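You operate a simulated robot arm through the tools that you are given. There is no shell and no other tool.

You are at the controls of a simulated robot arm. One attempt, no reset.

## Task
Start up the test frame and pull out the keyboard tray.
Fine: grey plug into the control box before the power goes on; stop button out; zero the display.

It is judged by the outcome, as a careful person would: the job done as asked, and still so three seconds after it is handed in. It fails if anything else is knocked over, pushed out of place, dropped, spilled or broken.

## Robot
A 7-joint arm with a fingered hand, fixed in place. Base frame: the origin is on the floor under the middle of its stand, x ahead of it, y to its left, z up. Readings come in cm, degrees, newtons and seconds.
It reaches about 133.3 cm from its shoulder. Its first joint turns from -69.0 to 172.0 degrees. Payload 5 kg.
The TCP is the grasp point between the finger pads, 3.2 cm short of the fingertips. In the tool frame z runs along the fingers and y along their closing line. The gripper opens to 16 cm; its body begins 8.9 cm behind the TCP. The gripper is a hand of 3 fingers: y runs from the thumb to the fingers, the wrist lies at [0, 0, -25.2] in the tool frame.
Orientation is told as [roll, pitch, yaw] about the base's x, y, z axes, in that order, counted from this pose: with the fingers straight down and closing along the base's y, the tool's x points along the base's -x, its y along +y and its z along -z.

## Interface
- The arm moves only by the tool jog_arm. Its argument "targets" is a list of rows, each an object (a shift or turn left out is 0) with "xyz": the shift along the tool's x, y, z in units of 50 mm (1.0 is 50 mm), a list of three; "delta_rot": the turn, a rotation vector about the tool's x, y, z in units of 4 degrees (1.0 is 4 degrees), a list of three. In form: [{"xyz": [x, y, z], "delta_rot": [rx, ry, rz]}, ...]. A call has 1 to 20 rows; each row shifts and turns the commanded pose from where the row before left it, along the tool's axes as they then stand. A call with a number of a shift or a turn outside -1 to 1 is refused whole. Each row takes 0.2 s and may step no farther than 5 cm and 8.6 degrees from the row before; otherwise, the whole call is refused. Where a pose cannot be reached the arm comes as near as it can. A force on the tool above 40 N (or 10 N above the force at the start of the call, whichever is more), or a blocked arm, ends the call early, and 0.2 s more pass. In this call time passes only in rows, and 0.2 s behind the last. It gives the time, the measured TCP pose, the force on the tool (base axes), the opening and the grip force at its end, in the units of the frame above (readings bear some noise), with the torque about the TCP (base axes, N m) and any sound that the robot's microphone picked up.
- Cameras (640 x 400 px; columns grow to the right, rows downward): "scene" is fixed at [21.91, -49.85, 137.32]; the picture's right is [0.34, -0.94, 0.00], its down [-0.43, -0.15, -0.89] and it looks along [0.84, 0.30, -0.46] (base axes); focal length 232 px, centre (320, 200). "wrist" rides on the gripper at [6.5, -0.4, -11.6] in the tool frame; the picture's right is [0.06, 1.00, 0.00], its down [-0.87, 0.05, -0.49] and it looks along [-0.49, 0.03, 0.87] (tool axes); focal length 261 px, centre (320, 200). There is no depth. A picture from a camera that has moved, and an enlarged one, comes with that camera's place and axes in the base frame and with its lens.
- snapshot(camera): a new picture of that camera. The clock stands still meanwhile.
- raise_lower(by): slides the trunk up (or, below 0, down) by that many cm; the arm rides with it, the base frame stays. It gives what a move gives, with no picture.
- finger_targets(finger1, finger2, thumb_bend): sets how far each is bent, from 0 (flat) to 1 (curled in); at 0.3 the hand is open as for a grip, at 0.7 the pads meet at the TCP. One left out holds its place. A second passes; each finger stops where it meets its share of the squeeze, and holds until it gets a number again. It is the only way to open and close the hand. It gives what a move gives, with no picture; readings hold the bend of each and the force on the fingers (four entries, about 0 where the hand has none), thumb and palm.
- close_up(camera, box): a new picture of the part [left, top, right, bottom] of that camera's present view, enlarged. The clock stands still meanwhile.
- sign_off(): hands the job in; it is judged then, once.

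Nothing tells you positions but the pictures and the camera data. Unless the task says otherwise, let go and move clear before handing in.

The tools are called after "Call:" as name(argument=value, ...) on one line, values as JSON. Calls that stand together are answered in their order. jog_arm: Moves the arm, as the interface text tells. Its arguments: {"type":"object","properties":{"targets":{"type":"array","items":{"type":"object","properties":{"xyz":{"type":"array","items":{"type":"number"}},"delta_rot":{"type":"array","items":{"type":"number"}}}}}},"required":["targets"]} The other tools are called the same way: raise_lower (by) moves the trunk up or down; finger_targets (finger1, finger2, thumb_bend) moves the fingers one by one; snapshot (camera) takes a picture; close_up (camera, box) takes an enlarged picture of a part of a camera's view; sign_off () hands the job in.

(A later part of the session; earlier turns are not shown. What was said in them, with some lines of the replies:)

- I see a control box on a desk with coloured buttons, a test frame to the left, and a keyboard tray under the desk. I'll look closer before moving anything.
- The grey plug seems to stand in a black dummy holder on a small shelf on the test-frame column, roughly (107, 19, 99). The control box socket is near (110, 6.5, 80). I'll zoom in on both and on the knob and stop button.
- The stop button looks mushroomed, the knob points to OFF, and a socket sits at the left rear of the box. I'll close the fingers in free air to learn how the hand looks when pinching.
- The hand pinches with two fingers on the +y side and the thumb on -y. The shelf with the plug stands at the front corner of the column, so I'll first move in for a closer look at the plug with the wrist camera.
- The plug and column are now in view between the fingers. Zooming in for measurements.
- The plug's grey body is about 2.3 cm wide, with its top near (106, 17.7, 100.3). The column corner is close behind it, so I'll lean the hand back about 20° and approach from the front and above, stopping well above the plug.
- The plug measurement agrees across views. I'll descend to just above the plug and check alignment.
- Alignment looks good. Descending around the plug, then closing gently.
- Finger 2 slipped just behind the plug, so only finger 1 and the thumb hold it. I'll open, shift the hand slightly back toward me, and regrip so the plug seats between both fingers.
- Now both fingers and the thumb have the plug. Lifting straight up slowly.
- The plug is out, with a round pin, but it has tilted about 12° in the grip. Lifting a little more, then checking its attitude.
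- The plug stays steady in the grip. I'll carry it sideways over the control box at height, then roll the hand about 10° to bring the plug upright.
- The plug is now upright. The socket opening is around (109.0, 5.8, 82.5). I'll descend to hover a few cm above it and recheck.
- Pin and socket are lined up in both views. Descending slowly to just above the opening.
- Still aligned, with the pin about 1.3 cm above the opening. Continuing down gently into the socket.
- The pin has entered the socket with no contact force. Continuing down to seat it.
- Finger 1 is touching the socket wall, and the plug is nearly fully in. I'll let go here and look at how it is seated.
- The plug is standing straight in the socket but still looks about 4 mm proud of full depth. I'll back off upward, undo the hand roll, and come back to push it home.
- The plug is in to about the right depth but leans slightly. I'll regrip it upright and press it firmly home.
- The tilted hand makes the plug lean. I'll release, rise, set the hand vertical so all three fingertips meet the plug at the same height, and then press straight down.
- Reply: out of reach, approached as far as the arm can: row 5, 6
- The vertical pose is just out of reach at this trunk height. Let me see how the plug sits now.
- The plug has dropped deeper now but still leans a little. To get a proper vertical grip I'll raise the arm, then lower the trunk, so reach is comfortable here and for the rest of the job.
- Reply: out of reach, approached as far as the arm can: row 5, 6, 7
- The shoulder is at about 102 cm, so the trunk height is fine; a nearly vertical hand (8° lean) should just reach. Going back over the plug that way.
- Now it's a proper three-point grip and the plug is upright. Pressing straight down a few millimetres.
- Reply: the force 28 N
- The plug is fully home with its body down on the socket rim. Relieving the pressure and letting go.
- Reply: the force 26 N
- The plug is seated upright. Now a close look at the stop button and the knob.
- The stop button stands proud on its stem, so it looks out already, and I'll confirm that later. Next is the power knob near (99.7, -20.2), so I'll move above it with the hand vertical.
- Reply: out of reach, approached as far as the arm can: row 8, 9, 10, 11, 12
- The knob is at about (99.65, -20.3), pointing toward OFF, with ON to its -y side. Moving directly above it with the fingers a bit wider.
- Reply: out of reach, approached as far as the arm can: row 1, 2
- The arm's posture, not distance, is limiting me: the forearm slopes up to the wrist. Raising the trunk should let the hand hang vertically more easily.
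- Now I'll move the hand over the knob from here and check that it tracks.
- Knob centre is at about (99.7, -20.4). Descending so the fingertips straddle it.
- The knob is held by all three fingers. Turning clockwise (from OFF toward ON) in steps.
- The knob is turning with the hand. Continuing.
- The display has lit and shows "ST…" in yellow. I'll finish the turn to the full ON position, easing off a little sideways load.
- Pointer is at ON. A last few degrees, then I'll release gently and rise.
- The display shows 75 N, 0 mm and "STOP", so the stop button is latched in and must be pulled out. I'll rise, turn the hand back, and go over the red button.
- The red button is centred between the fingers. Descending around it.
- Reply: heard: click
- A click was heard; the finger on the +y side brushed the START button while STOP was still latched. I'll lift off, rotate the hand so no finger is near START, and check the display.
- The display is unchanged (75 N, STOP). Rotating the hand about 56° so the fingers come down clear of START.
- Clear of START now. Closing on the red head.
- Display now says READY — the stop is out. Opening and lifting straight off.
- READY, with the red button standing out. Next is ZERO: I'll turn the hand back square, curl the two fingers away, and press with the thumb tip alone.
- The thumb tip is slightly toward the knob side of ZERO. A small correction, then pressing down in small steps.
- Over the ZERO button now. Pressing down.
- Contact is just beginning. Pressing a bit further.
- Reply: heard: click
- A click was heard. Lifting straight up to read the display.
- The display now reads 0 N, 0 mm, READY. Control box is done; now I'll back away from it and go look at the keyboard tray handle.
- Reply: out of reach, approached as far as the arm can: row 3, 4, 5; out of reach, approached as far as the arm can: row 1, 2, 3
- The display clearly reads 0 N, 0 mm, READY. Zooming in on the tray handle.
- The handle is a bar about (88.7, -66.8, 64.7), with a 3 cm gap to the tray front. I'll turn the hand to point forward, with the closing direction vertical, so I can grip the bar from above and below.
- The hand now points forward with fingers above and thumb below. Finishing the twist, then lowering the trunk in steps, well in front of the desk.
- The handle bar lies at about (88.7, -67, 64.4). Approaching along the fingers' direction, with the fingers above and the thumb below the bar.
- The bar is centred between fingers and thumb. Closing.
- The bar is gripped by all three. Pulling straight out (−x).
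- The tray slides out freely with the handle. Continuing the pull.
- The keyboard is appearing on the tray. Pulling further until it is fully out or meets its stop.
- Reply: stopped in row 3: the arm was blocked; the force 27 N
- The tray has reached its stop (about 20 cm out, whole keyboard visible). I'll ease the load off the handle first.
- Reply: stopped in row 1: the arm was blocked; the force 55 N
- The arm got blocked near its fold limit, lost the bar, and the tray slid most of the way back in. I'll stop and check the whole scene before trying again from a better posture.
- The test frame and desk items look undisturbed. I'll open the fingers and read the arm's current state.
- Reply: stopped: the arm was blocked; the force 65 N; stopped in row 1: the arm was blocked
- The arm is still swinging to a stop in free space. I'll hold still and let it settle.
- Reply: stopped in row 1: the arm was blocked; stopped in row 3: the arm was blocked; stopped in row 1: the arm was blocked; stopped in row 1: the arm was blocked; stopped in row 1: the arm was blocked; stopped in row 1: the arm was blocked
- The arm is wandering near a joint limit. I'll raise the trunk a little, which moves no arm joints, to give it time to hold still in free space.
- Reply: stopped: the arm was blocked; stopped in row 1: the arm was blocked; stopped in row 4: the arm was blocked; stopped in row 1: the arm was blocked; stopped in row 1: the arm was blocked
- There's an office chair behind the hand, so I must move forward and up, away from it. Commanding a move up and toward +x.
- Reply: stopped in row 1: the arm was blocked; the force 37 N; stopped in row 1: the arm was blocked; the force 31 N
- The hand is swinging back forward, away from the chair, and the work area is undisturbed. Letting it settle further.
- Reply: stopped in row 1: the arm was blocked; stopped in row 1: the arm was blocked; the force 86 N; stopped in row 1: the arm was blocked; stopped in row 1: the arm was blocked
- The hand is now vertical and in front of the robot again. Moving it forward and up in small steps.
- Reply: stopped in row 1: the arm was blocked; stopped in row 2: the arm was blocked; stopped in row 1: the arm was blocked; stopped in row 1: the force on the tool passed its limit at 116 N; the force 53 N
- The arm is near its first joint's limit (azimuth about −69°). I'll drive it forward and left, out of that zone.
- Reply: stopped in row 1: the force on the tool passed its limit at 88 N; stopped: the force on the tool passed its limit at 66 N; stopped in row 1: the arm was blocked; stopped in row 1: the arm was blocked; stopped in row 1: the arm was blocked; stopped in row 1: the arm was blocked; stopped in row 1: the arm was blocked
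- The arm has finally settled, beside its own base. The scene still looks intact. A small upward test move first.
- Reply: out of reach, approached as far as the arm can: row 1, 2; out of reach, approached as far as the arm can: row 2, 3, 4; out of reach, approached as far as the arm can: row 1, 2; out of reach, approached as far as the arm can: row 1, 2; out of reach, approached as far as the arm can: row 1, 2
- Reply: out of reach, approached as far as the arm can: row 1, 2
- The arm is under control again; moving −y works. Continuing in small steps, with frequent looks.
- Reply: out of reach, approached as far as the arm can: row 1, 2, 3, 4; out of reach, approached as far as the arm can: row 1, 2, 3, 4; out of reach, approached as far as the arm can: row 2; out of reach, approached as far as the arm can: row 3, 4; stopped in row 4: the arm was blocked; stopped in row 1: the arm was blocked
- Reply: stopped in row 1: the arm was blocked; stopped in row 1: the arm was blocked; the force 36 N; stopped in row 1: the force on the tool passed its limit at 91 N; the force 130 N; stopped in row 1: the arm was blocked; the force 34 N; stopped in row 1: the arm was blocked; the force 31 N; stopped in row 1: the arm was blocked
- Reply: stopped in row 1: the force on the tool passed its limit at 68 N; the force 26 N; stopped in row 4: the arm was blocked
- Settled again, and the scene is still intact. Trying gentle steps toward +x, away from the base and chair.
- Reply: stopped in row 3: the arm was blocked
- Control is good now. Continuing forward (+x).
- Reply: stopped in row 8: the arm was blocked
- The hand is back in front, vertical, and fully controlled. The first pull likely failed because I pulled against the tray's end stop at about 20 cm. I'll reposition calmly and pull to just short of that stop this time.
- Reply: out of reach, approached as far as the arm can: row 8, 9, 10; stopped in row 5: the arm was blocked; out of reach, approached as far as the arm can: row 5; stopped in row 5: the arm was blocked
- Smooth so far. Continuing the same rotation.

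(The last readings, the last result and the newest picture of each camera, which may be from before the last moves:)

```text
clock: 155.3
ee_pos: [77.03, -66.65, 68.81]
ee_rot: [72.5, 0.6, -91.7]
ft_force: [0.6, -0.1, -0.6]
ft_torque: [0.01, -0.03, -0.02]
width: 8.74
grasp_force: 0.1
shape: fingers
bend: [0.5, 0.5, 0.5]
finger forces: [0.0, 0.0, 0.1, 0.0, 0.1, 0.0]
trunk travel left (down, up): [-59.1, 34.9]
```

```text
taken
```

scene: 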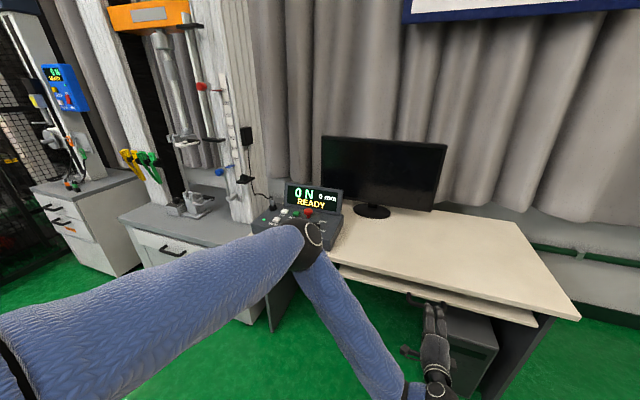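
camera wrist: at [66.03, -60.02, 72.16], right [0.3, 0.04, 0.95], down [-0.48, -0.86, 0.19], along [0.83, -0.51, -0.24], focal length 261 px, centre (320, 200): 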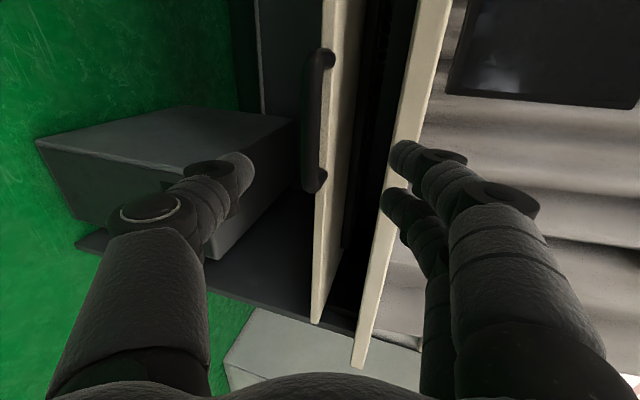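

The arm is back in a good posture (elbow up and to the left) with the hand in front of the handle. Measuring the bar again.

Call:
close_up(camera="wrist", box=[260, 30, 420, 210])

Call:
close_up(camera="scene", box=[395, 275, 465, 325])

Call:
close_up(camera="scene", box=[240, 170, 360, 260])

```text
2.22 times, centred on (340, 120) of wrist
camera zoom: at [66.03, -60.02, 72.16], right [0.3, 0.04, 0.95], down [-0.48, -0.86, 0.19], along [0.83, -0.51, -0.24], focal length 579 px, centre (276, 378)
```

zoom: 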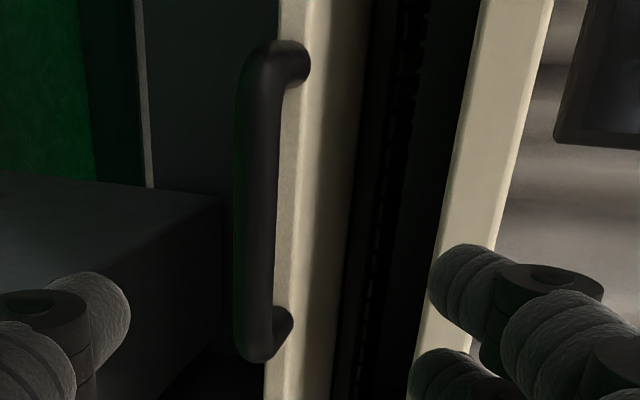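

```text
8.00 times, centred on (430, 300) of scene
camera zoom: at [21.91, -49.85, 137.32], right [0.34, -0.94, 0.0], down [-0.43, -0.15, -0.89], along [0.84, 0.3, -0.46], focal length 1859 px, centre (-560, -600)
```

zoom: 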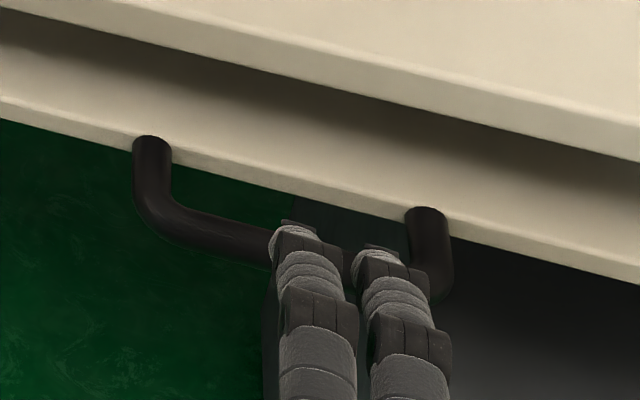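

```text
4.44 times, centred on (300, 215) of scene
camera zoom: at [21.91, -49.85, 137.32], right [0.34, -0.94, 0.0], down [-0.43, -0.15, -0.89], along [0.84, 0.3, -0.46], focal length 1033 px, centre (409, 133)
```

zoom: 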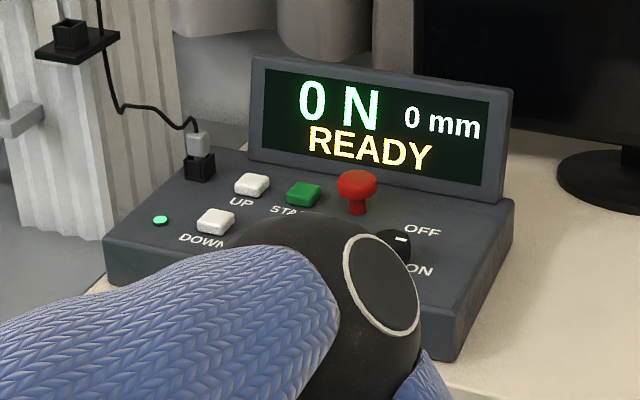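

Everything on the box still reads correctly and the tray is at its starting position. Approaching the bar again the same way.

Call:
jog_arm(targets=[{"xyz": [0.03, -0.186, 0]}, {"xyz": [0, 0, 0.5]}, {"xyz": [0, 0, 0.5]}, {"xyz": [0, 0, 0.5]}, {"xyz": [0, 0, 0.5]}])

Call:
close_up(camera="wrist", box=[220, 90, 460, 260])

Call:
close_up(camera="scene", box=[370, 250, 490, 350])

```text
clock: 156.5
ee_pos: [86.3, -66.83, 64.93]
ee_rot: [72.4, 0.6, -91.6]
ft_force: [0.5, -0.6, 0.1]
ft_torque: [0.01, 0.0, -0.01]
width: 8.72
grasp_force: 0.0
shape: fingers
bend: [0.5, 0.5, 0.5]
finger forces: [0.0, 0.1, 0.0, 0.0, 0.0, 0.0]
trunk travel left (down, up): [-59.1, 34.9]
```

```text
2.35 times, centred on (340, 175) of wrist
camera zoom: at [75.26, -60.17, 68.23], right [0.3, 0.04, 0.95], down [-0.48, -0.86, 0.19], along [0.83, -0.51, -0.24], focal length 613 px, centre (273, 259)
```

zoom: 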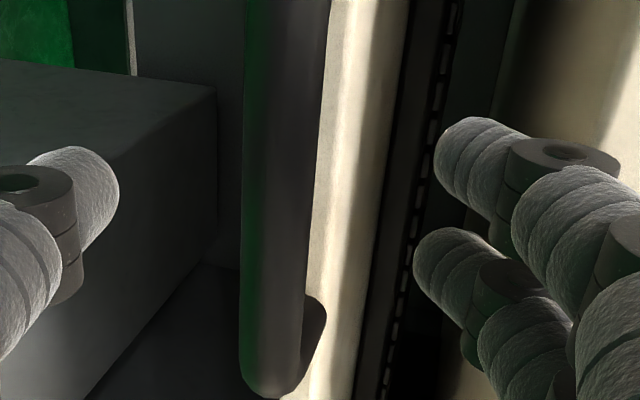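

```text
4.00 times, centred on (430, 300) of scene
camera zoom: at [21.91, -49.85, 137.32], right [0.34, -0.94, 0.0], down [-0.43, -0.15, -0.89], along [0.84, 0.3, -0.46], focal length 929 px, centre (-120, -200)
```

zoom: 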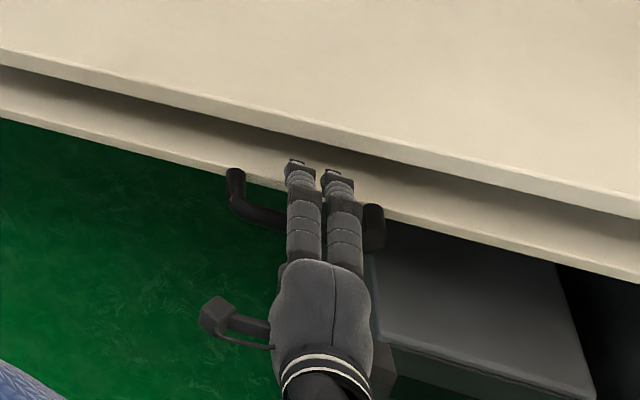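

Call:
jog_arm(targets=[{"xyz": [0, 0, 0.15]}])

Call:
finger_targets(finger1=0.72, finger2=0.72, thumb_bend=0.72)

Call:
close_up(camera="wrist", box=[220, 90, 460, 260])

```text
clock: 156.9
ee_pos: [87.19, -66.77, 64.76]
ee_rot: [72.4, 0.5, -91.6]
ft_force: [-0.1, -0.3, -0.7]
ft_torque: [-0.02, 0.0, 0.0]
width: 8.71
grasp_force: 0.0
shape: fingers
bend: [0.5, 0.5, 0.5]
finger forces: [0.0, 0.0, 0.0, 0.1, 0.1, 0.0]
trunk travel left (down, up): [-59.1, 34.9]
```

```text
clock: 157.9
ee_pos: [86.86, -66.79, 64.8]
ee_rot: [72.4, 0.5, -91.7]
ft_force: [4.1, 0.8, 2.8]
ft_torque: [0.01, -0.05, 0.04]
width: 2.23
grasp_force: 11.1
shape: fingers
bend: [0.69, 0.69, 0.69]
finger forces: [6.7, 7.1, 0.1, 0.0, 9.2, 0.0]
trunk travel left (down, up): [-59.1, 34.9]
```

```text
2.35 times, centred on (340, 175) of wrist
camera zoom: at [75.9, -60.12, 68.01], right [0.3, 0.04, 0.95], down [-0.48, -0.86, 0.19], along [0.83, -0.51, -0.24], focal length 613 px, centre (273, 259)
```

zoom: 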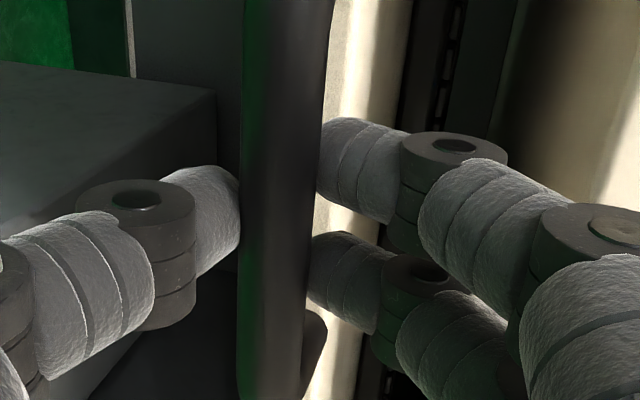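

Gripped. Pulling out slowly, 6 cm at a time.

Call:
jog_arm(targets=[{"xyz": [-0.009, -0.09, -0.286]}, {"xyz": [-0.009, -0.09, -0.286]}, {"xyz": [-0.009, -0.09, -0.286]}, {"xyz": [-0.009, -0.09, -0.286]}])

Call:
snapshot(camera="scene")

```text
clock: 158.9
ee_pos: [80.98, -66.88, 64.7]
ee_rot: [72.4, 0.7, -91.6]
ft_force: [-1.7, 6.9, 1.2]
ft_torque: [0.04, 0.0, 0.09]
width: 2.19
grasp_force: 11.0
shape: fingers
bend: [0.7, 0.7, 0.69]
finger forces: [5.8, 6.2, 0.0, 0.1, 10.1, 0.0]
trunk travel left (down, up): [-59.1, 34.9]
```

```text
taken
```

scene: 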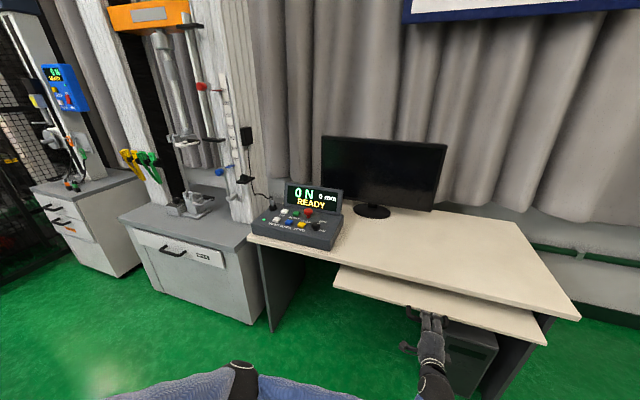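

Call:
jog_arm(targets=[{"xyz": [0.005, -0.09, -0.286]}, {"xyz": [0, -0.09, -0.286]}, {"xyz": [-0.005, -0.09, -0.286]}, {"xyz": [-0.009, -0.09, -0.286]}])

Call:
snapshot(camera="scene")

```text
clock: 159.9
ee_pos: [74.91, -66.83, 64.69]
ee_rot: [72.4, 0.6, -91.7]
ft_force: [-2.0, 1.5, 3.3]
ft_torque: [0.0, -0.02, 0.02]
width: 2.17
grasp_force: 11.6
shape: fingers
bend: [0.7, 0.7, 0.69]
finger forces: [5.9, 6.6, 0.0, 0.0, 9.5, 0.1]
trunk travel left (down, up): [-59.1, 34.9]
```

```text
taken
```

scene: 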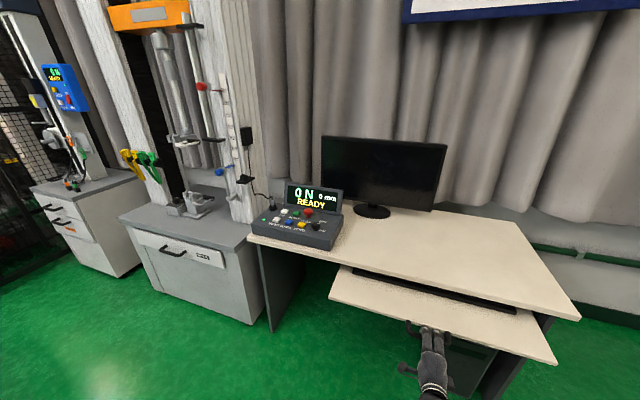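

Call:
jog_arm(targets=[{"xyz": [-0.005, -0.09, -0.286]}, {"xyz": [-0.005, -0.09, -0.286]}])

Call:
jog_arm(targets=[{"xyz": [-0.003, -0.06, -0.19]}, {"xyz": [-0.003, -0.06, -0.19]}])

Call:
snapshot(camera="scene")

```text
clock: 160.5
ee_pos: [71.8, -66.74, 64.75]
ee_rot: [72.4, 0.6, -91.8]
ft_force: [-1.2, -5.8, -0.3]
ft_torque: [-0.06, 0.05, -0.11]
width: 2.16
grasp_force: 10.7
shape: fingers
bend: [0.7, 0.7, 0.69]
finger forces: [5.2, 5.6, 0.1, 0.0, 10.7, 0.0]
trunk travel left (down, up): [-59.1, 34.9]
```

```text
clock: 161.1
ee_pos: [69.96, -66.63, 64.78]
ee_rot: [72.4, 0.5, -91.7]
ft_force: [0.4, -12.6, -1.6]
ft_torque: [-0.11, 0.06, -0.25]
width: 2.17
grasp_force: 10.7
shape: fingers
bend: [0.7, 0.7, 0.69]
finger forces: [4.9, 5.3, 0.0, 0.0, 11.2, 0.1]
trunk travel left (down, up): [-59.1, 34.9]
```

```text
taken
```

scene: 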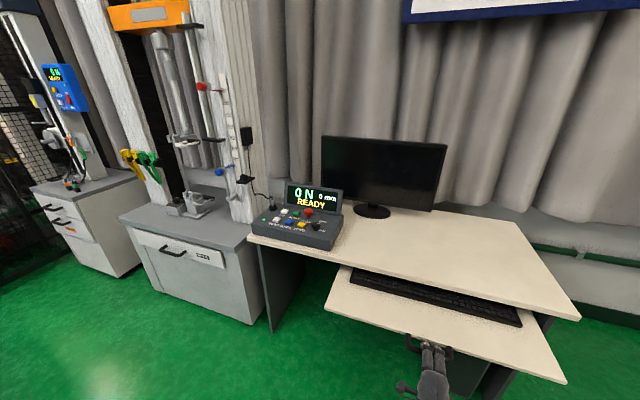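

Call:
jog_arm(targets=[{"xyz": [-0.04, -0.03, -0.095]}])

Call:
snapshot(camera="scene")

```text
clock: 161.5
ee_pos: [69.32, -66.62, 64.68]
ee_rot: [72.4, 0.7, -91.6]
ft_force: [-1.4, -5.6, 1.0]
ft_torque: [-0.02, 0.01, -0.11]
width: 2.2
grasp_force: 10.2
shape: fingers
bend: [0.7, 0.7, 0.69]
finger forces: [5.2, 5.7, 0.0, 0.0, 9.7, 0.0]
trunk travel left (down, up): [-59.1, 34.9]
```

```text
taken
```

scene: 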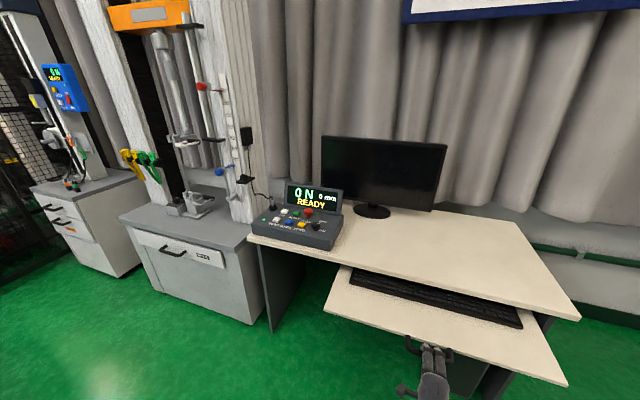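

Call:
jog_arm(targets=[{"xyz": [-0.02, -0.024, -0.076]}])

Call:
jog_arm(targets=[{"xyz": [-0.01, -0.024, -0.076]}])

Call:
snapshot(camera="scene")

```text
clock: 161.9
ee_pos: [68.99, -66.75, 64.76]
ee_rot: [72.4, 0.6, -91.7]
ft_force: [-1.2, -2.1, 0.1]
ft_torque: [-0.06, 0.02, -0.02]
width: 2.14
grasp_force: 9.8
shape: fingers
bend: [0.7, 0.7, 0.69]
finger forces: [5.1, 5.6, 0.1, 0.0, 10.0, 0.1]
trunk travel left (down, up): [-59.1, 34.9]
```

```text
clock: 162.3
ee_pos: [68.61, -66.74, 64.78]
ee_rot: [72.3, 0.4, -91.6]
ft_force: [-0.9, 2.9, -0.5]
ft_torque: [-0.03, 0.04, 0.06]
width: 2.17
grasp_force: 10.3
shape: fingers
bend: [0.7, 0.7, 0.69]
finger forces: [5.0, 5.5, 0.0, 0.1, 10.0, 0.1]
trunk travel left (down, up): [-59.1, 34.9]
```

```text
taken
```

scene: 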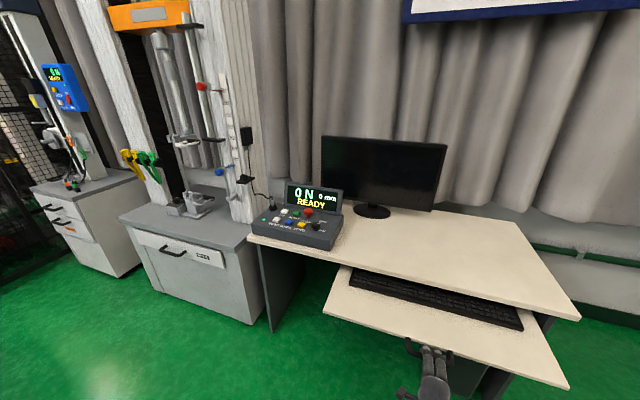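

Call:
jog_arm(targets=[{"xyz": [-0.003, -0.024, -0.076]}])

Call:
jog_arm(targets=[{"xyz": [-0.003, -0.018, -0.057]}])

```text
clock: 162.7
ee_pos: [68.08, -66.84, 64.8]
ee_rot: [72.3, 0.6, -91.7]
ft_force: [0.0, 5.8, 0.2]
ft_torque: [0.02, 0.06, 0.1]
width: 2.15
grasp_force: 10.5
shape: fingers
bend: [0.7, 0.7, 0.69]
finger forces: [5.1, 5.7, 0.0, 0.1, 10.1, 0.0]
trunk travel left (down, up): [-59.1, 34.9]
```

```text
clock: 163.1
ee_pos: [67.94, -66.72, 64.78]
ee_rot: [72.3, 0.5, -91.7]
ft_force: [-1.3, 7.3, -0.9]
ft_torque: [0.05, 0.03, 0.13]
width: 2.17
grasp_force: 10.2
shape: fingers
bend: [0.7, 0.7, 0.69]
finger forces: [5.1, 5.6, 0.0, 0.0, 9.9, 0.1]
trunk travel left (down, up): [-59.1, 34.9]
```

Call:
jog_arm(targets=[{"xyz": [0.02, -0.018, -0.057]}])

Call:
jog_arm(targets=[{"xyz": [0, -0.018, -0.057]}])

Call:
close_up(camera="scene", box=[310, 240, 590, 400])

```text
clock: 163.5
ee_pos: [67.56, -66.76, 64.78]
ee_rot: [72.4, 0.5, -91.6]
ft_force: [-1.0, 2.3, 1.7]
ft_torque: [0.0, 0.03, 0.08]
width: 2.15
grasp_force: 10.4
shape: fingers
bend: [0.7, 0.7, 0.69]
finger forces: [5.3, 5.9, 0.0, 0.1, 9.3, 0.0]
trunk travel left (down, up): [-59.1, 34.9]
```

```text
clock: 163.9
ee_pos: [67.36, -66.74, 64.81]
ee_rot: [72.4, 0.6, -91.7]
ft_force: [-0.8, -1.8, 1.2]
ft_torque: [0.0, 0.01, 0.02]
width: 2.16
grasp_force: 10.6
shape: fingers
bend: [0.7, 0.7, 0.69]
finger forces: [5.3, 5.9, 0.0, 0.0, 9.5, 0.0]
trunk travel left (down, up): [-59.1, 34.9]
```

```text
2.29 times, centred on (450, 320) of scene
camera zoom: at [21.91, -49.85, 137.32], right [0.34, -0.94, 0.0], down [-0.43, -0.15, -0.89], along [0.84, 0.3, -0.46], focal length 531 px, centre (23, -74)
```

zoom: 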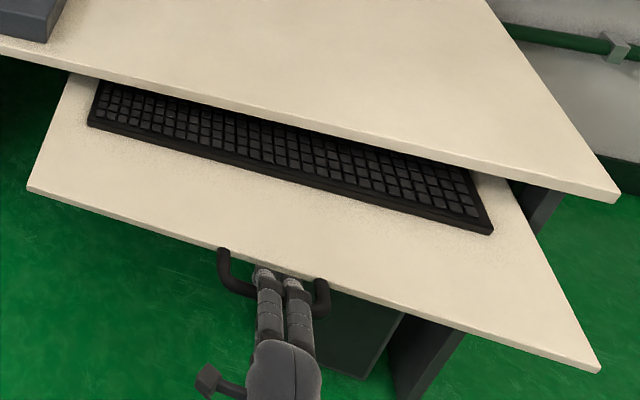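

No end stop felt yet at 19.6 cm and the arm is tracking well. Continuing in very small steps.

Call:
jog_arm(targets=[{"xyz": [-0.003, -0.024, -0.076]}])

Call:
jog_arm(targets=[{"xyz": [-0.003, -0.024, -0.076]}])

Call:
snapshot(camera="scene")

```text
clock: 164.3
ee_pos: [67.07, -66.7, 64.75]
ee_rot: [72.4, 0.4, -91.7]
ft_force: [-1.4, -1.4, 0.2]
ft_torque: [-0.01, 0.02, -0.01]
width: 2.13
grasp_force: 10.0
shape: fingers
bend: [0.7, 0.7, 0.69]
finger forces: [5.0, 5.6, 0.0, 0.1, 9.8, 0.0]
trunk travel left (down, up): [-59.1, 34.9]
```

```text
clock: 164.7
ee_pos: [66.43, -66.65, 64.81]
ee_rot: [72.4, 0.6, -91.7]
ft_force: [-1.7, -1.2, -0.7]
ft_torque: [-0.04, 0.03, -0.03]
width: 2.13
grasp_force: 10.3
shape: fingers
bend: [0.7, 0.7, 0.69]
finger forces: [4.8, 5.5, 0.0, 0.0, 10.2, 0.0]
trunk travel left (down, up): [-59.1, 34.9]
```

```text
taken
```

scene: 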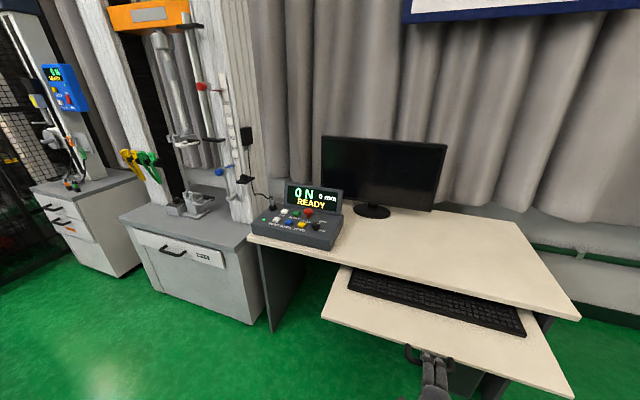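

Call:
jog_arm(targets=[{"xyz": [-0.003, -0.024, -0.076]}])

Call:
jog_arm(targets=[{"xyz": [-0.003, -0.024, -0.076]}])

Call:
jog_arm(targets=[{"xyz": [-0.003, -0.024, -0.076]}])

Call:
snapshot(camera="scene")

```text
clock: 165.1
ee_pos: [66.09, -66.82, 64.73]
ee_rot: [72.4, 0.5, -91.7]
ft_force: [-0.4, 0.0, -1.0]
ft_torque: [-0.04, 0.03, -0.01]
width: 2.17
grasp_force: 10.3
shape: fingers
bend: [0.7, 0.7, 0.69]
finger forces: [4.9, 5.2, 0.0, 0.1, 10.7, 0.0]
trunk travel left (down, up): [-59.1, 34.9]
```

```text
clock: 165.5
ee_pos: [65.73, -66.72, 64.85]
ee_rot: [72.4, 0.5, -91.7]
ft_force: [-2.4, 1.7, -0.8]
ft_torque: [0.01, 0.05, 0.02]
width: 2.14
grasp_force: 9.9
shape: fingers
bend: [0.7, 0.7, 0.69]
finger forces: [4.9, 5.4, 0.0, 0.0, 10.3, 0.1]
trunk travel left (down, up): [-59.1, 34.9]
```

```text
clock: 165.9
ee_pos: [65.3, -66.77, 64.9]
ee_rot: [72.4, 0.5, -91.7]
ft_force: [-0.3, 2.3, -3.3]
ft_torque: [0.0, 0.09, 0.05]
width: 2.18
grasp_force: 10.5
shape: fingers
bend: [0.7, 0.7, 0.69]
finger forces: [4.7, 5.2, 0.0, 0.0, 11.2, 0.0]
trunk travel left (down, up): [-59.1, 34.9]
```

```text
taken
```

scene: 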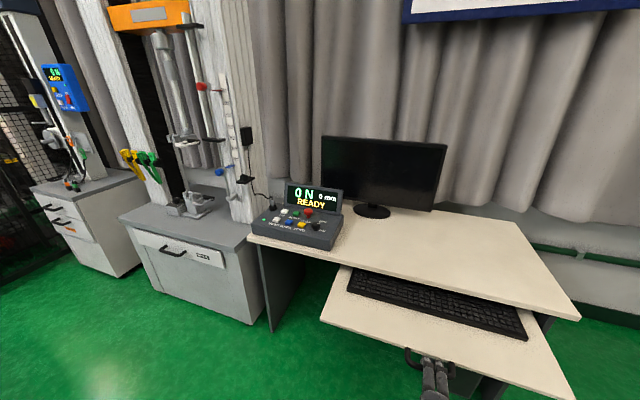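

Call:
jog_arm(targets=[{"xyz": [0, -0.034, -0.073]}])

Call:
jog_arm(targets=[{"xyz": [0, -0.028, -0.075]}])

Call:
jog_arm(targets=[{"xyz": [0, -0.026, -0.076]}])

Call:
close_up(camera="scene", box=[310, 240, 590, 400])

```text
clock: 166.3
ee_pos: [64.81, -66.63, 64.92]
ee_rot: [72.4, 0.6, -91.7]
ft_force: [-1.5, -1.6, -1.3]
ft_torque: [-0.03, 0.03, -0.03]
width: 2.17
grasp_force: 10.2
shape: fingers
bend: [0.7, 0.7, 0.69]
finger forces: [4.9, 5.4, 0.0, 0.0, 10.2, 0.0]
trunk travel left (down, up): [-59.1, 34.9]
```

```text
clock: 166.7
ee_pos: [64.41, -66.88, 64.9]
ee_rot: [72.4, 0.6, -91.7]
ft_force: [-0.3, -3.3, 0.1]
ft_torque: [0.01, 0.01, -0.05]
width: 2.12
grasp_force: 10.5
shape: fingers
bend: [0.7, 0.7, 0.69]
finger forces: [5.3, 5.8, 0.1, 0.0, 9.6, 0.0]
trunk travel left (down, up): [-59.1, 34.9]
```

```text
clock: 167.1
ee_pos: [64.08, -66.66, 64.81]
ee_rot: [72.5, 0.5, -91.6]
ft_force: [-0.9, -1.7, 2.7]
ft_torque: [-0.03, -0.01, -0.02]
width: 2.16
grasp_force: 10.5
shape: fingers
bend: [0.7, 0.7, 0.69]
finger forces: [5.6, 6.1, 0.1, 0.0, 9.2, 0.0]
trunk travel left (down, up): [-59.1, 34.9]
```

```text
2.29 times, centred on (450, 320) of scene
camera zoom: at [21.91, -49.85, 137.32], right [0.34, -0.94, 0.0], down [-0.43, -0.15, -0.89], along [0.84, 0.3, -0.46], focal length 531 px, centre (23, -74)
```

zoom: 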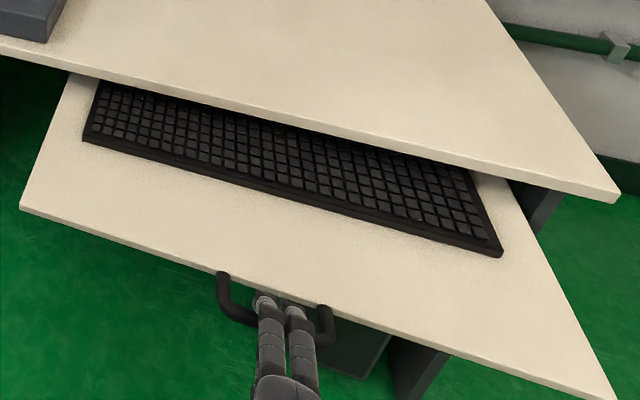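

Tracking well with small steps and no resistance. Continuing a little further so the whole keyboard is clear.

Call:
jog_arm(targets=[{"xyz": [-0.002, -0.024, -0.076]}, {"xyz": [-0.002, -0.024, -0.076]}])

Call:
jog_arm(targets=[{"xyz": [-0.002, -0.024, -0.076]}, {"xyz": [-0.002, -0.024, -0.076]}])

Call:
snapshot(camera="scene")

```text
clock: 167.7
ee_pos: [63.36, -66.62, 64.69]
ee_rot: [72.4, 0.5, -91.7]
ft_force: [0.5, -3.3, 4.1]
ft_torque: [-0.03, -0.07, -0.06]
width: 2.15
grasp_force: 10.8
shape: fingers
bend: [0.7, 0.7, 0.69]
finger forces: [6.0, 6.6, 0.0, 0.0, 8.8, 0.1]
trunk travel left (down, up): [-59.1, 34.9]
```

```text
clock: 168.3
ee_pos: [62.49, -66.7, 64.76]
ee_rot: [72.4, 0.4, -91.6]
ft_force: [-0.4, -1.8, 2.7]
ft_torque: [-0.03, 0.0, 0.0]
width: 2.14
grasp_force: 10.3
shape: fingers
bend: [0.7, 0.7, 0.69]
finger forces: [5.6, 6.1, 0.0, 0.0, 9.2, 0.0]
trunk travel left (down, up): [-59.1, 34.9]
```

```text
taken
```

scene: 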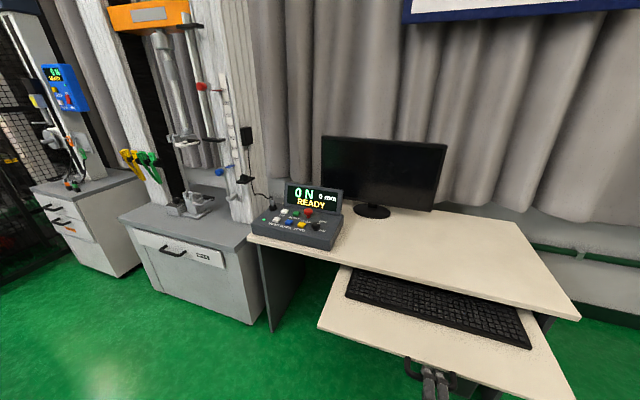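

Call:
jog_arm(targets=[{"xyz": [-0.002, -0.02, -0.057]}])

Call:
jog_arm(targets=[{"xyz": [-0.002, -0.02, -0.057]}])

Call:
jog_arm(targets=[{"xyz": [-0.002, -0.02, -0.057]}])

Call:
close_up(camera="scene", box=[310, 240, 590, 400])

```text
clock: 168.7
ee_pos: [62.26, -66.65, 64.85]
ee_rot: [72.4, 0.6, -91.6]
ft_force: [5.9, -1.5, 1.4]
ft_torque: [-0.02, -0.08, -0.02]
width: 2.15
grasp_force: 10.6
shape: fingers
bend: [0.7, 0.7, 0.69]
finger forces: [6.3, 6.8, 0.0, 0.0, 9.0, 0.1]
trunk travel left (down, up): [-59.1, 34.9]
```

```text
clock: 169.1
ee_pos: [61.95, -66.64, 64.65]
ee_rot: [72.4, 0.6, -91.6]
ft_force: [18.6, -2.3, 0.7]
ft_torque: [-0.01, -0.07, -0.03]
width: 2.23
grasp_force: 10.7
shape: fingers
bend: [0.68, 0.68, 0.69]
finger forces: [7.1, 7.4, 0.0, 0.0, 7.1, 0.0]
trunk travel left (down, up): [-59.1, 34.9]
```

```text
clock: 169.5
ee_pos: [61.6, -66.87, 64.72]
ee_rot: [72.4, 0.5, -91.6]
ft_force: [17.3, 2.2, 1.4]
ft_torque: [-0.01, -0.07, 0.06]
width: 2.33
grasp_force: 10.6
shape: fingers
bend: [0.68, 0.67, 0.69]
finger forces: [7.0, 7.3, 0.0, 0.1, 6.8, 0.0]
trunk travel left (down, up): [-59.1, 34.9]
```

```text
2.29 times, centred on (450, 320) of scene
camera zoom: at [21.91, -49.85, 137.32], right [0.34, -0.94, 0.0], down [-0.43, -0.15, -0.89], along [0.84, 0.3, -0.46], focal length 531 px, centre (23, -74)
```

zoom: 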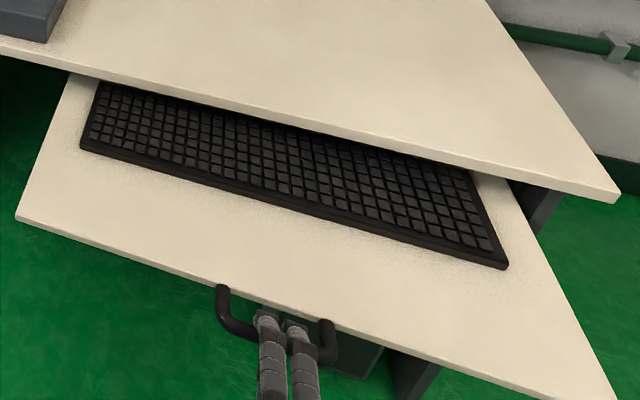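

At about 25 cm the tray meets its real end stop, fully out with the whole keyboard exposed. Easing the pull off slightly before letting go.

Call:
jog_arm(targets=[{"xyz": [0, 0.02, 0.06]}])

Call:
close_up(camera="wrist", box=[220, 90, 460, 260])

```text
clock: 169.9
ee_pos: [61.74, -66.85, 64.7]
ee_rot: [72.3, 0.5, -91.6]
ft_force: [4.7, 5.5, -0.3]
ft_torque: [-0.02, 0.02, 0.15]
width: 2.29
grasp_force: 11.8
shape: fingers
bend: [0.69, 0.68, 0.69]
finger forces: [6.0, 6.3, 0.0, 0.0, 10.4, 0.1]
trunk travel left (down, up): [-59.1, 34.9]
```

```text
2.35 times, centred on (340, 175) of wrist
camera zoom: at [50.8, -60.12, 68.09], right [0.3, 0.04, 0.95], down [-0.48, -0.86, 0.19], along [0.82, -0.51, -0.24], focal length 613 px, centre (273, 259)
```

zoom: 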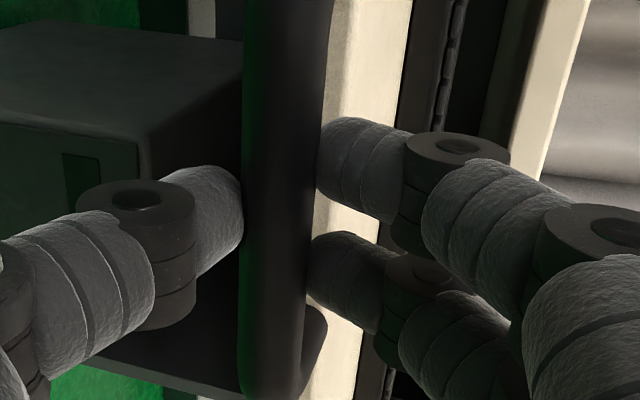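

Load is off. Opening the hand gently, then wide so the fingertips draw back from the bar.

Call:
finger_targets(finger1=0.5, finger2=0.5, thumb_bend=0.5)

Call:
finger_targets(finger1=0.1, finger2=0.1, thumb_bend=0.1)

Call:
snapshot(camera="wrist")

Call:
close_up(camera="scene", box=[310, 240, 590, 400])

```text
clock: 170.9
ee_pos: [61.88, -66.83, 64.82]
ee_rot: [72.4, 0.5, -91.7]
ft_force: [0.1, -0.4, -0.2]
ft_torque: [-0.01, 0.0, 0.0]
width: 8.66
grasp_force: 0.1
shape: fingers
bend: [0.5, 0.5, 0.5]
finger forces: [0.0, 0.0, 0.1, 0.0, 0.0, 0.0]
trunk travel left (down, up): [-59.1, 34.9]
```

```text
clock: 171.9
ee_pos: [61.9, -66.75, 64.93]
ee_rot: [72.3, 0.5, -91.7]
ft_force: [0.4, 0.7, 0.4]
ft_torque: [0.01, 0.02, 0.03]
width: 21.04
grasp_force: 0.0
shape: fingers
bend: [0.1, 0.1, 0.1]
finger forces: [0.1, 0.0, 0.1, 0.0, 0.0, 0.1]
trunk travel left (down, up): [-59.1, 34.9]
```

```text
taken
camera wrist: at [50.87, -60.13, 68.13], right [0.3, 0.04, 0.95], down [-0.48, -0.86, 0.19], along [0.82, -0.51, -0.24], focal length 261 px, centre (320, 200)
```

wrist: 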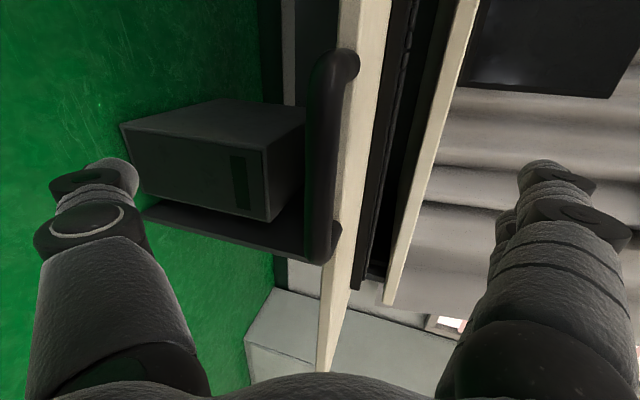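

```text
2.29 times, centred on (450, 320) of scene
camera zoom: at [21.91, -49.85, 137.32], right [0.34, -0.94, 0.0], down [-0.43, -0.15, -0.89], along [0.84, 0.3, -0.46], focal length 531 px, centre (23, -74)
```

zoom: 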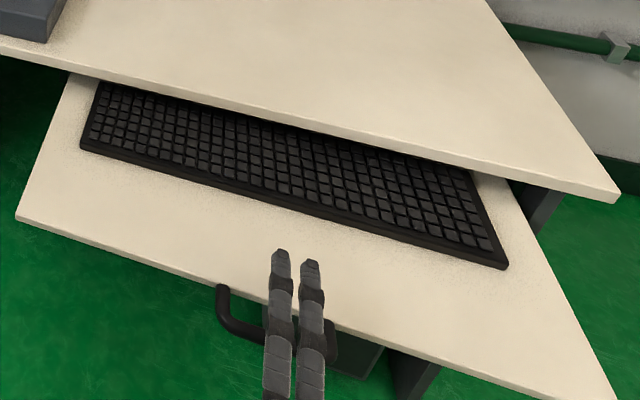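

The tray stays put. Backing off a centimetre in small steps, then raising the trunk so the hand lifts straight up, clear of the handle.

Call:
jog_arm(targets=[{"xyz": [-0.002, -0.024, -0.076]}, {"xyz": [-0.002, -0.024, -0.076]}, {"xyz": [-0.002, -0.024, -0.076]}])

Call:
raise_lower(by=22)

Call:
snapshot(camera="scene")

Call:
snapshot(camera="wrist")

```text
clock: 172.7
ee_pos: [60.73, -66.81, 64.75]
ee_rot: [72.4, 0.5, -91.6]
ft_force: [-1.1, 0.3, -0.5]
ft_torque: [0.0, 0.01, 0.01]
width: 21.06
grasp_force: 0.0
shape: fingers
bend: [0.1, 0.1, 0.1]
finger forces: [0.1, 0.0, 0.0, 0.0, 0.0, 0.0]
trunk travel left (down, up): [-59.1, 34.9]
```

```text
clock: 175.1
ee_pos: [60.72, -66.76, 86.75]
ee_rot: [72.3, 0.5, -91.7]
ft_force: [0.0, 0.2, 0.5]
ft_torque: [-0.01, 0.03, 0.01]
width: 21.03
grasp_force: 0.0
shape: fingers
bend: [0.1, 0.1, 0.1]
finger forces: [0.0, 0.1, 0.0, 0.0, 0.0, 0.0]
trunk travel left (down, up): [-81.1, 12.9]
```

```text
taken
```

scene: 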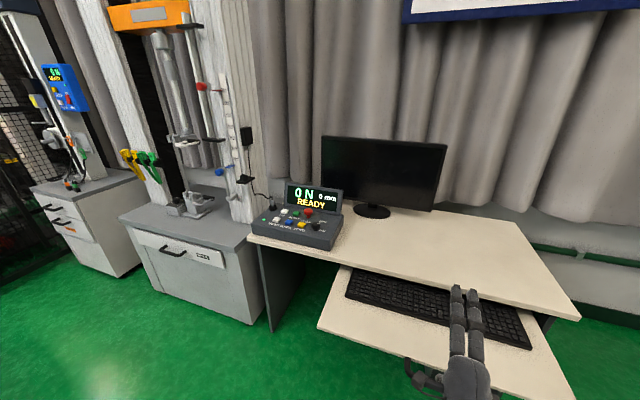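

```text
taken
camera wrist: at [49.67, -60.08, 90.08], right [0.3, 0.04, 0.95], down [-0.48, -0.86, 0.19], along [0.82, -0.51, -0.24], focal length 261 px, centre (320, 200)
```

wrist: 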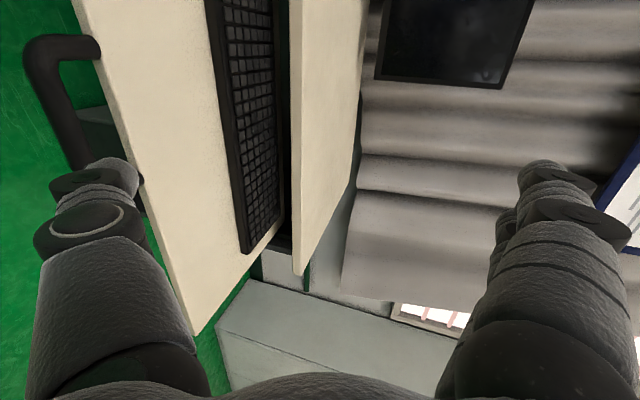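

The hand is clear and the tray remains fully out. A final check of the control box.

Call:
close_up(camera="scene", box=[230, 165, 360, 255])

Call:
close_up(camera="scene", box=[305, 240, 585, 400])

Call:
close_up(camera="scene", box=[260, 190, 300, 220])

```text
4.44 times, centred on (295, 210) of scene
camera zoom: at [21.91, -49.85, 137.32], right [0.34, -0.94, 0.0], down [-0.43, -0.15, -0.89], along [0.84, 0.3, -0.46], focal length 1033 px, centre (431, 156)
```

zoom: 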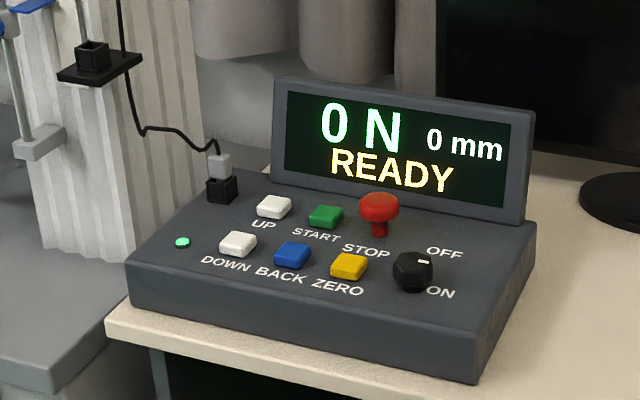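

```text
2.29 times, centred on (445, 320) of scene
camera zoom: at [21.91, -49.85, 137.32], right [0.34, -0.94, 0.0], down [-0.43, -0.15, -0.89], along [0.84, 0.3, -0.46], focal length 531 px, centre (34, -74)
```

zoom: 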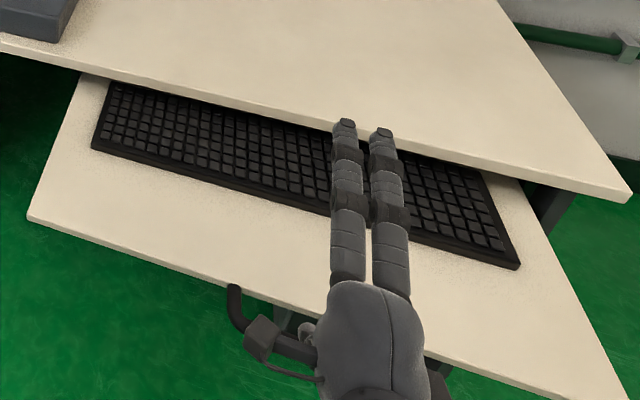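

```text
13.33 times, centred on (280, 205) of scene
camera zoom: at [21.91, -49.85, 137.32], right [0.34, -0.94, 0.0], down [-0.43, -0.15, -0.89], along [0.84, 0.3, -0.46], focal length 3098 px, centre (853, 133)
```

zoom: 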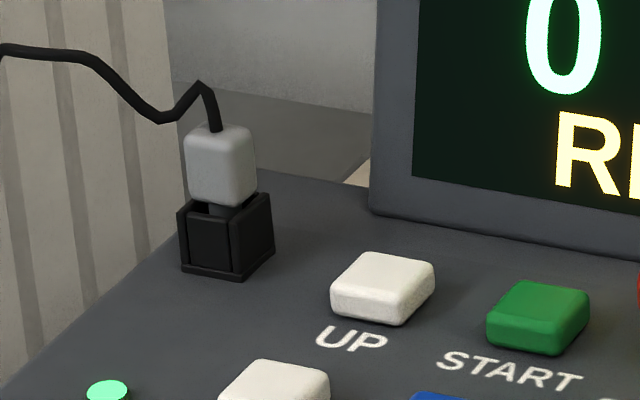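

The plug is seated, the power is on, the stop button is out, and the display reads 0 N, 0 mm, READY. The tray is fully out and the hand is clear and still, so I'm handing in.

During the tray pull the arm lost control for a while. It swung close to the office chair behind the robot and may have touched it. My views showed the chair in about the same place, but I couldn't confirm it wasn't nudged.

Call:
sign_off()

```text
The job is handed in.
```

The test frame is started up and the keyboard tray is pulled out, but the arm lost control during the first tray pull and may have touched the office chair behind the robot.

- **Plug:** the grey plug is seated upright in the control box. I put it in before turning the power on, and the green light is lit.
- **Power:** the knob is at ON.
- **Stop button:** it was latched in, so I pulled it out. The display changed from STOP to READY.
- **Display:** I zeroed it. It now reads 0 N, 0 mm, READY. I took "start up" to mean getting to READY, so I did not run START.
- **Tray:** it is out to its end stop, about 25 cm, with the keyboard exposed. The hand has let go and is clear of it.

**What went wrong**
- **First tray pull:** the arm got blocked and let go of the handle, and the tray slid back in. The arm then swung out of control beside its own base and next to the chair. I measured tool forces of up to about 116 N during this. Some of that was probably contact with the chair or the robot's base.
- **The chair:** it looked to be in about the same place in several views, but I can't rule out that it was nudged. The test frame, desk and control box looked undisturbed in the camera views.
- **START button:** a finger brushed something with a click, probably START, while the stop was still latched. The display did not change.
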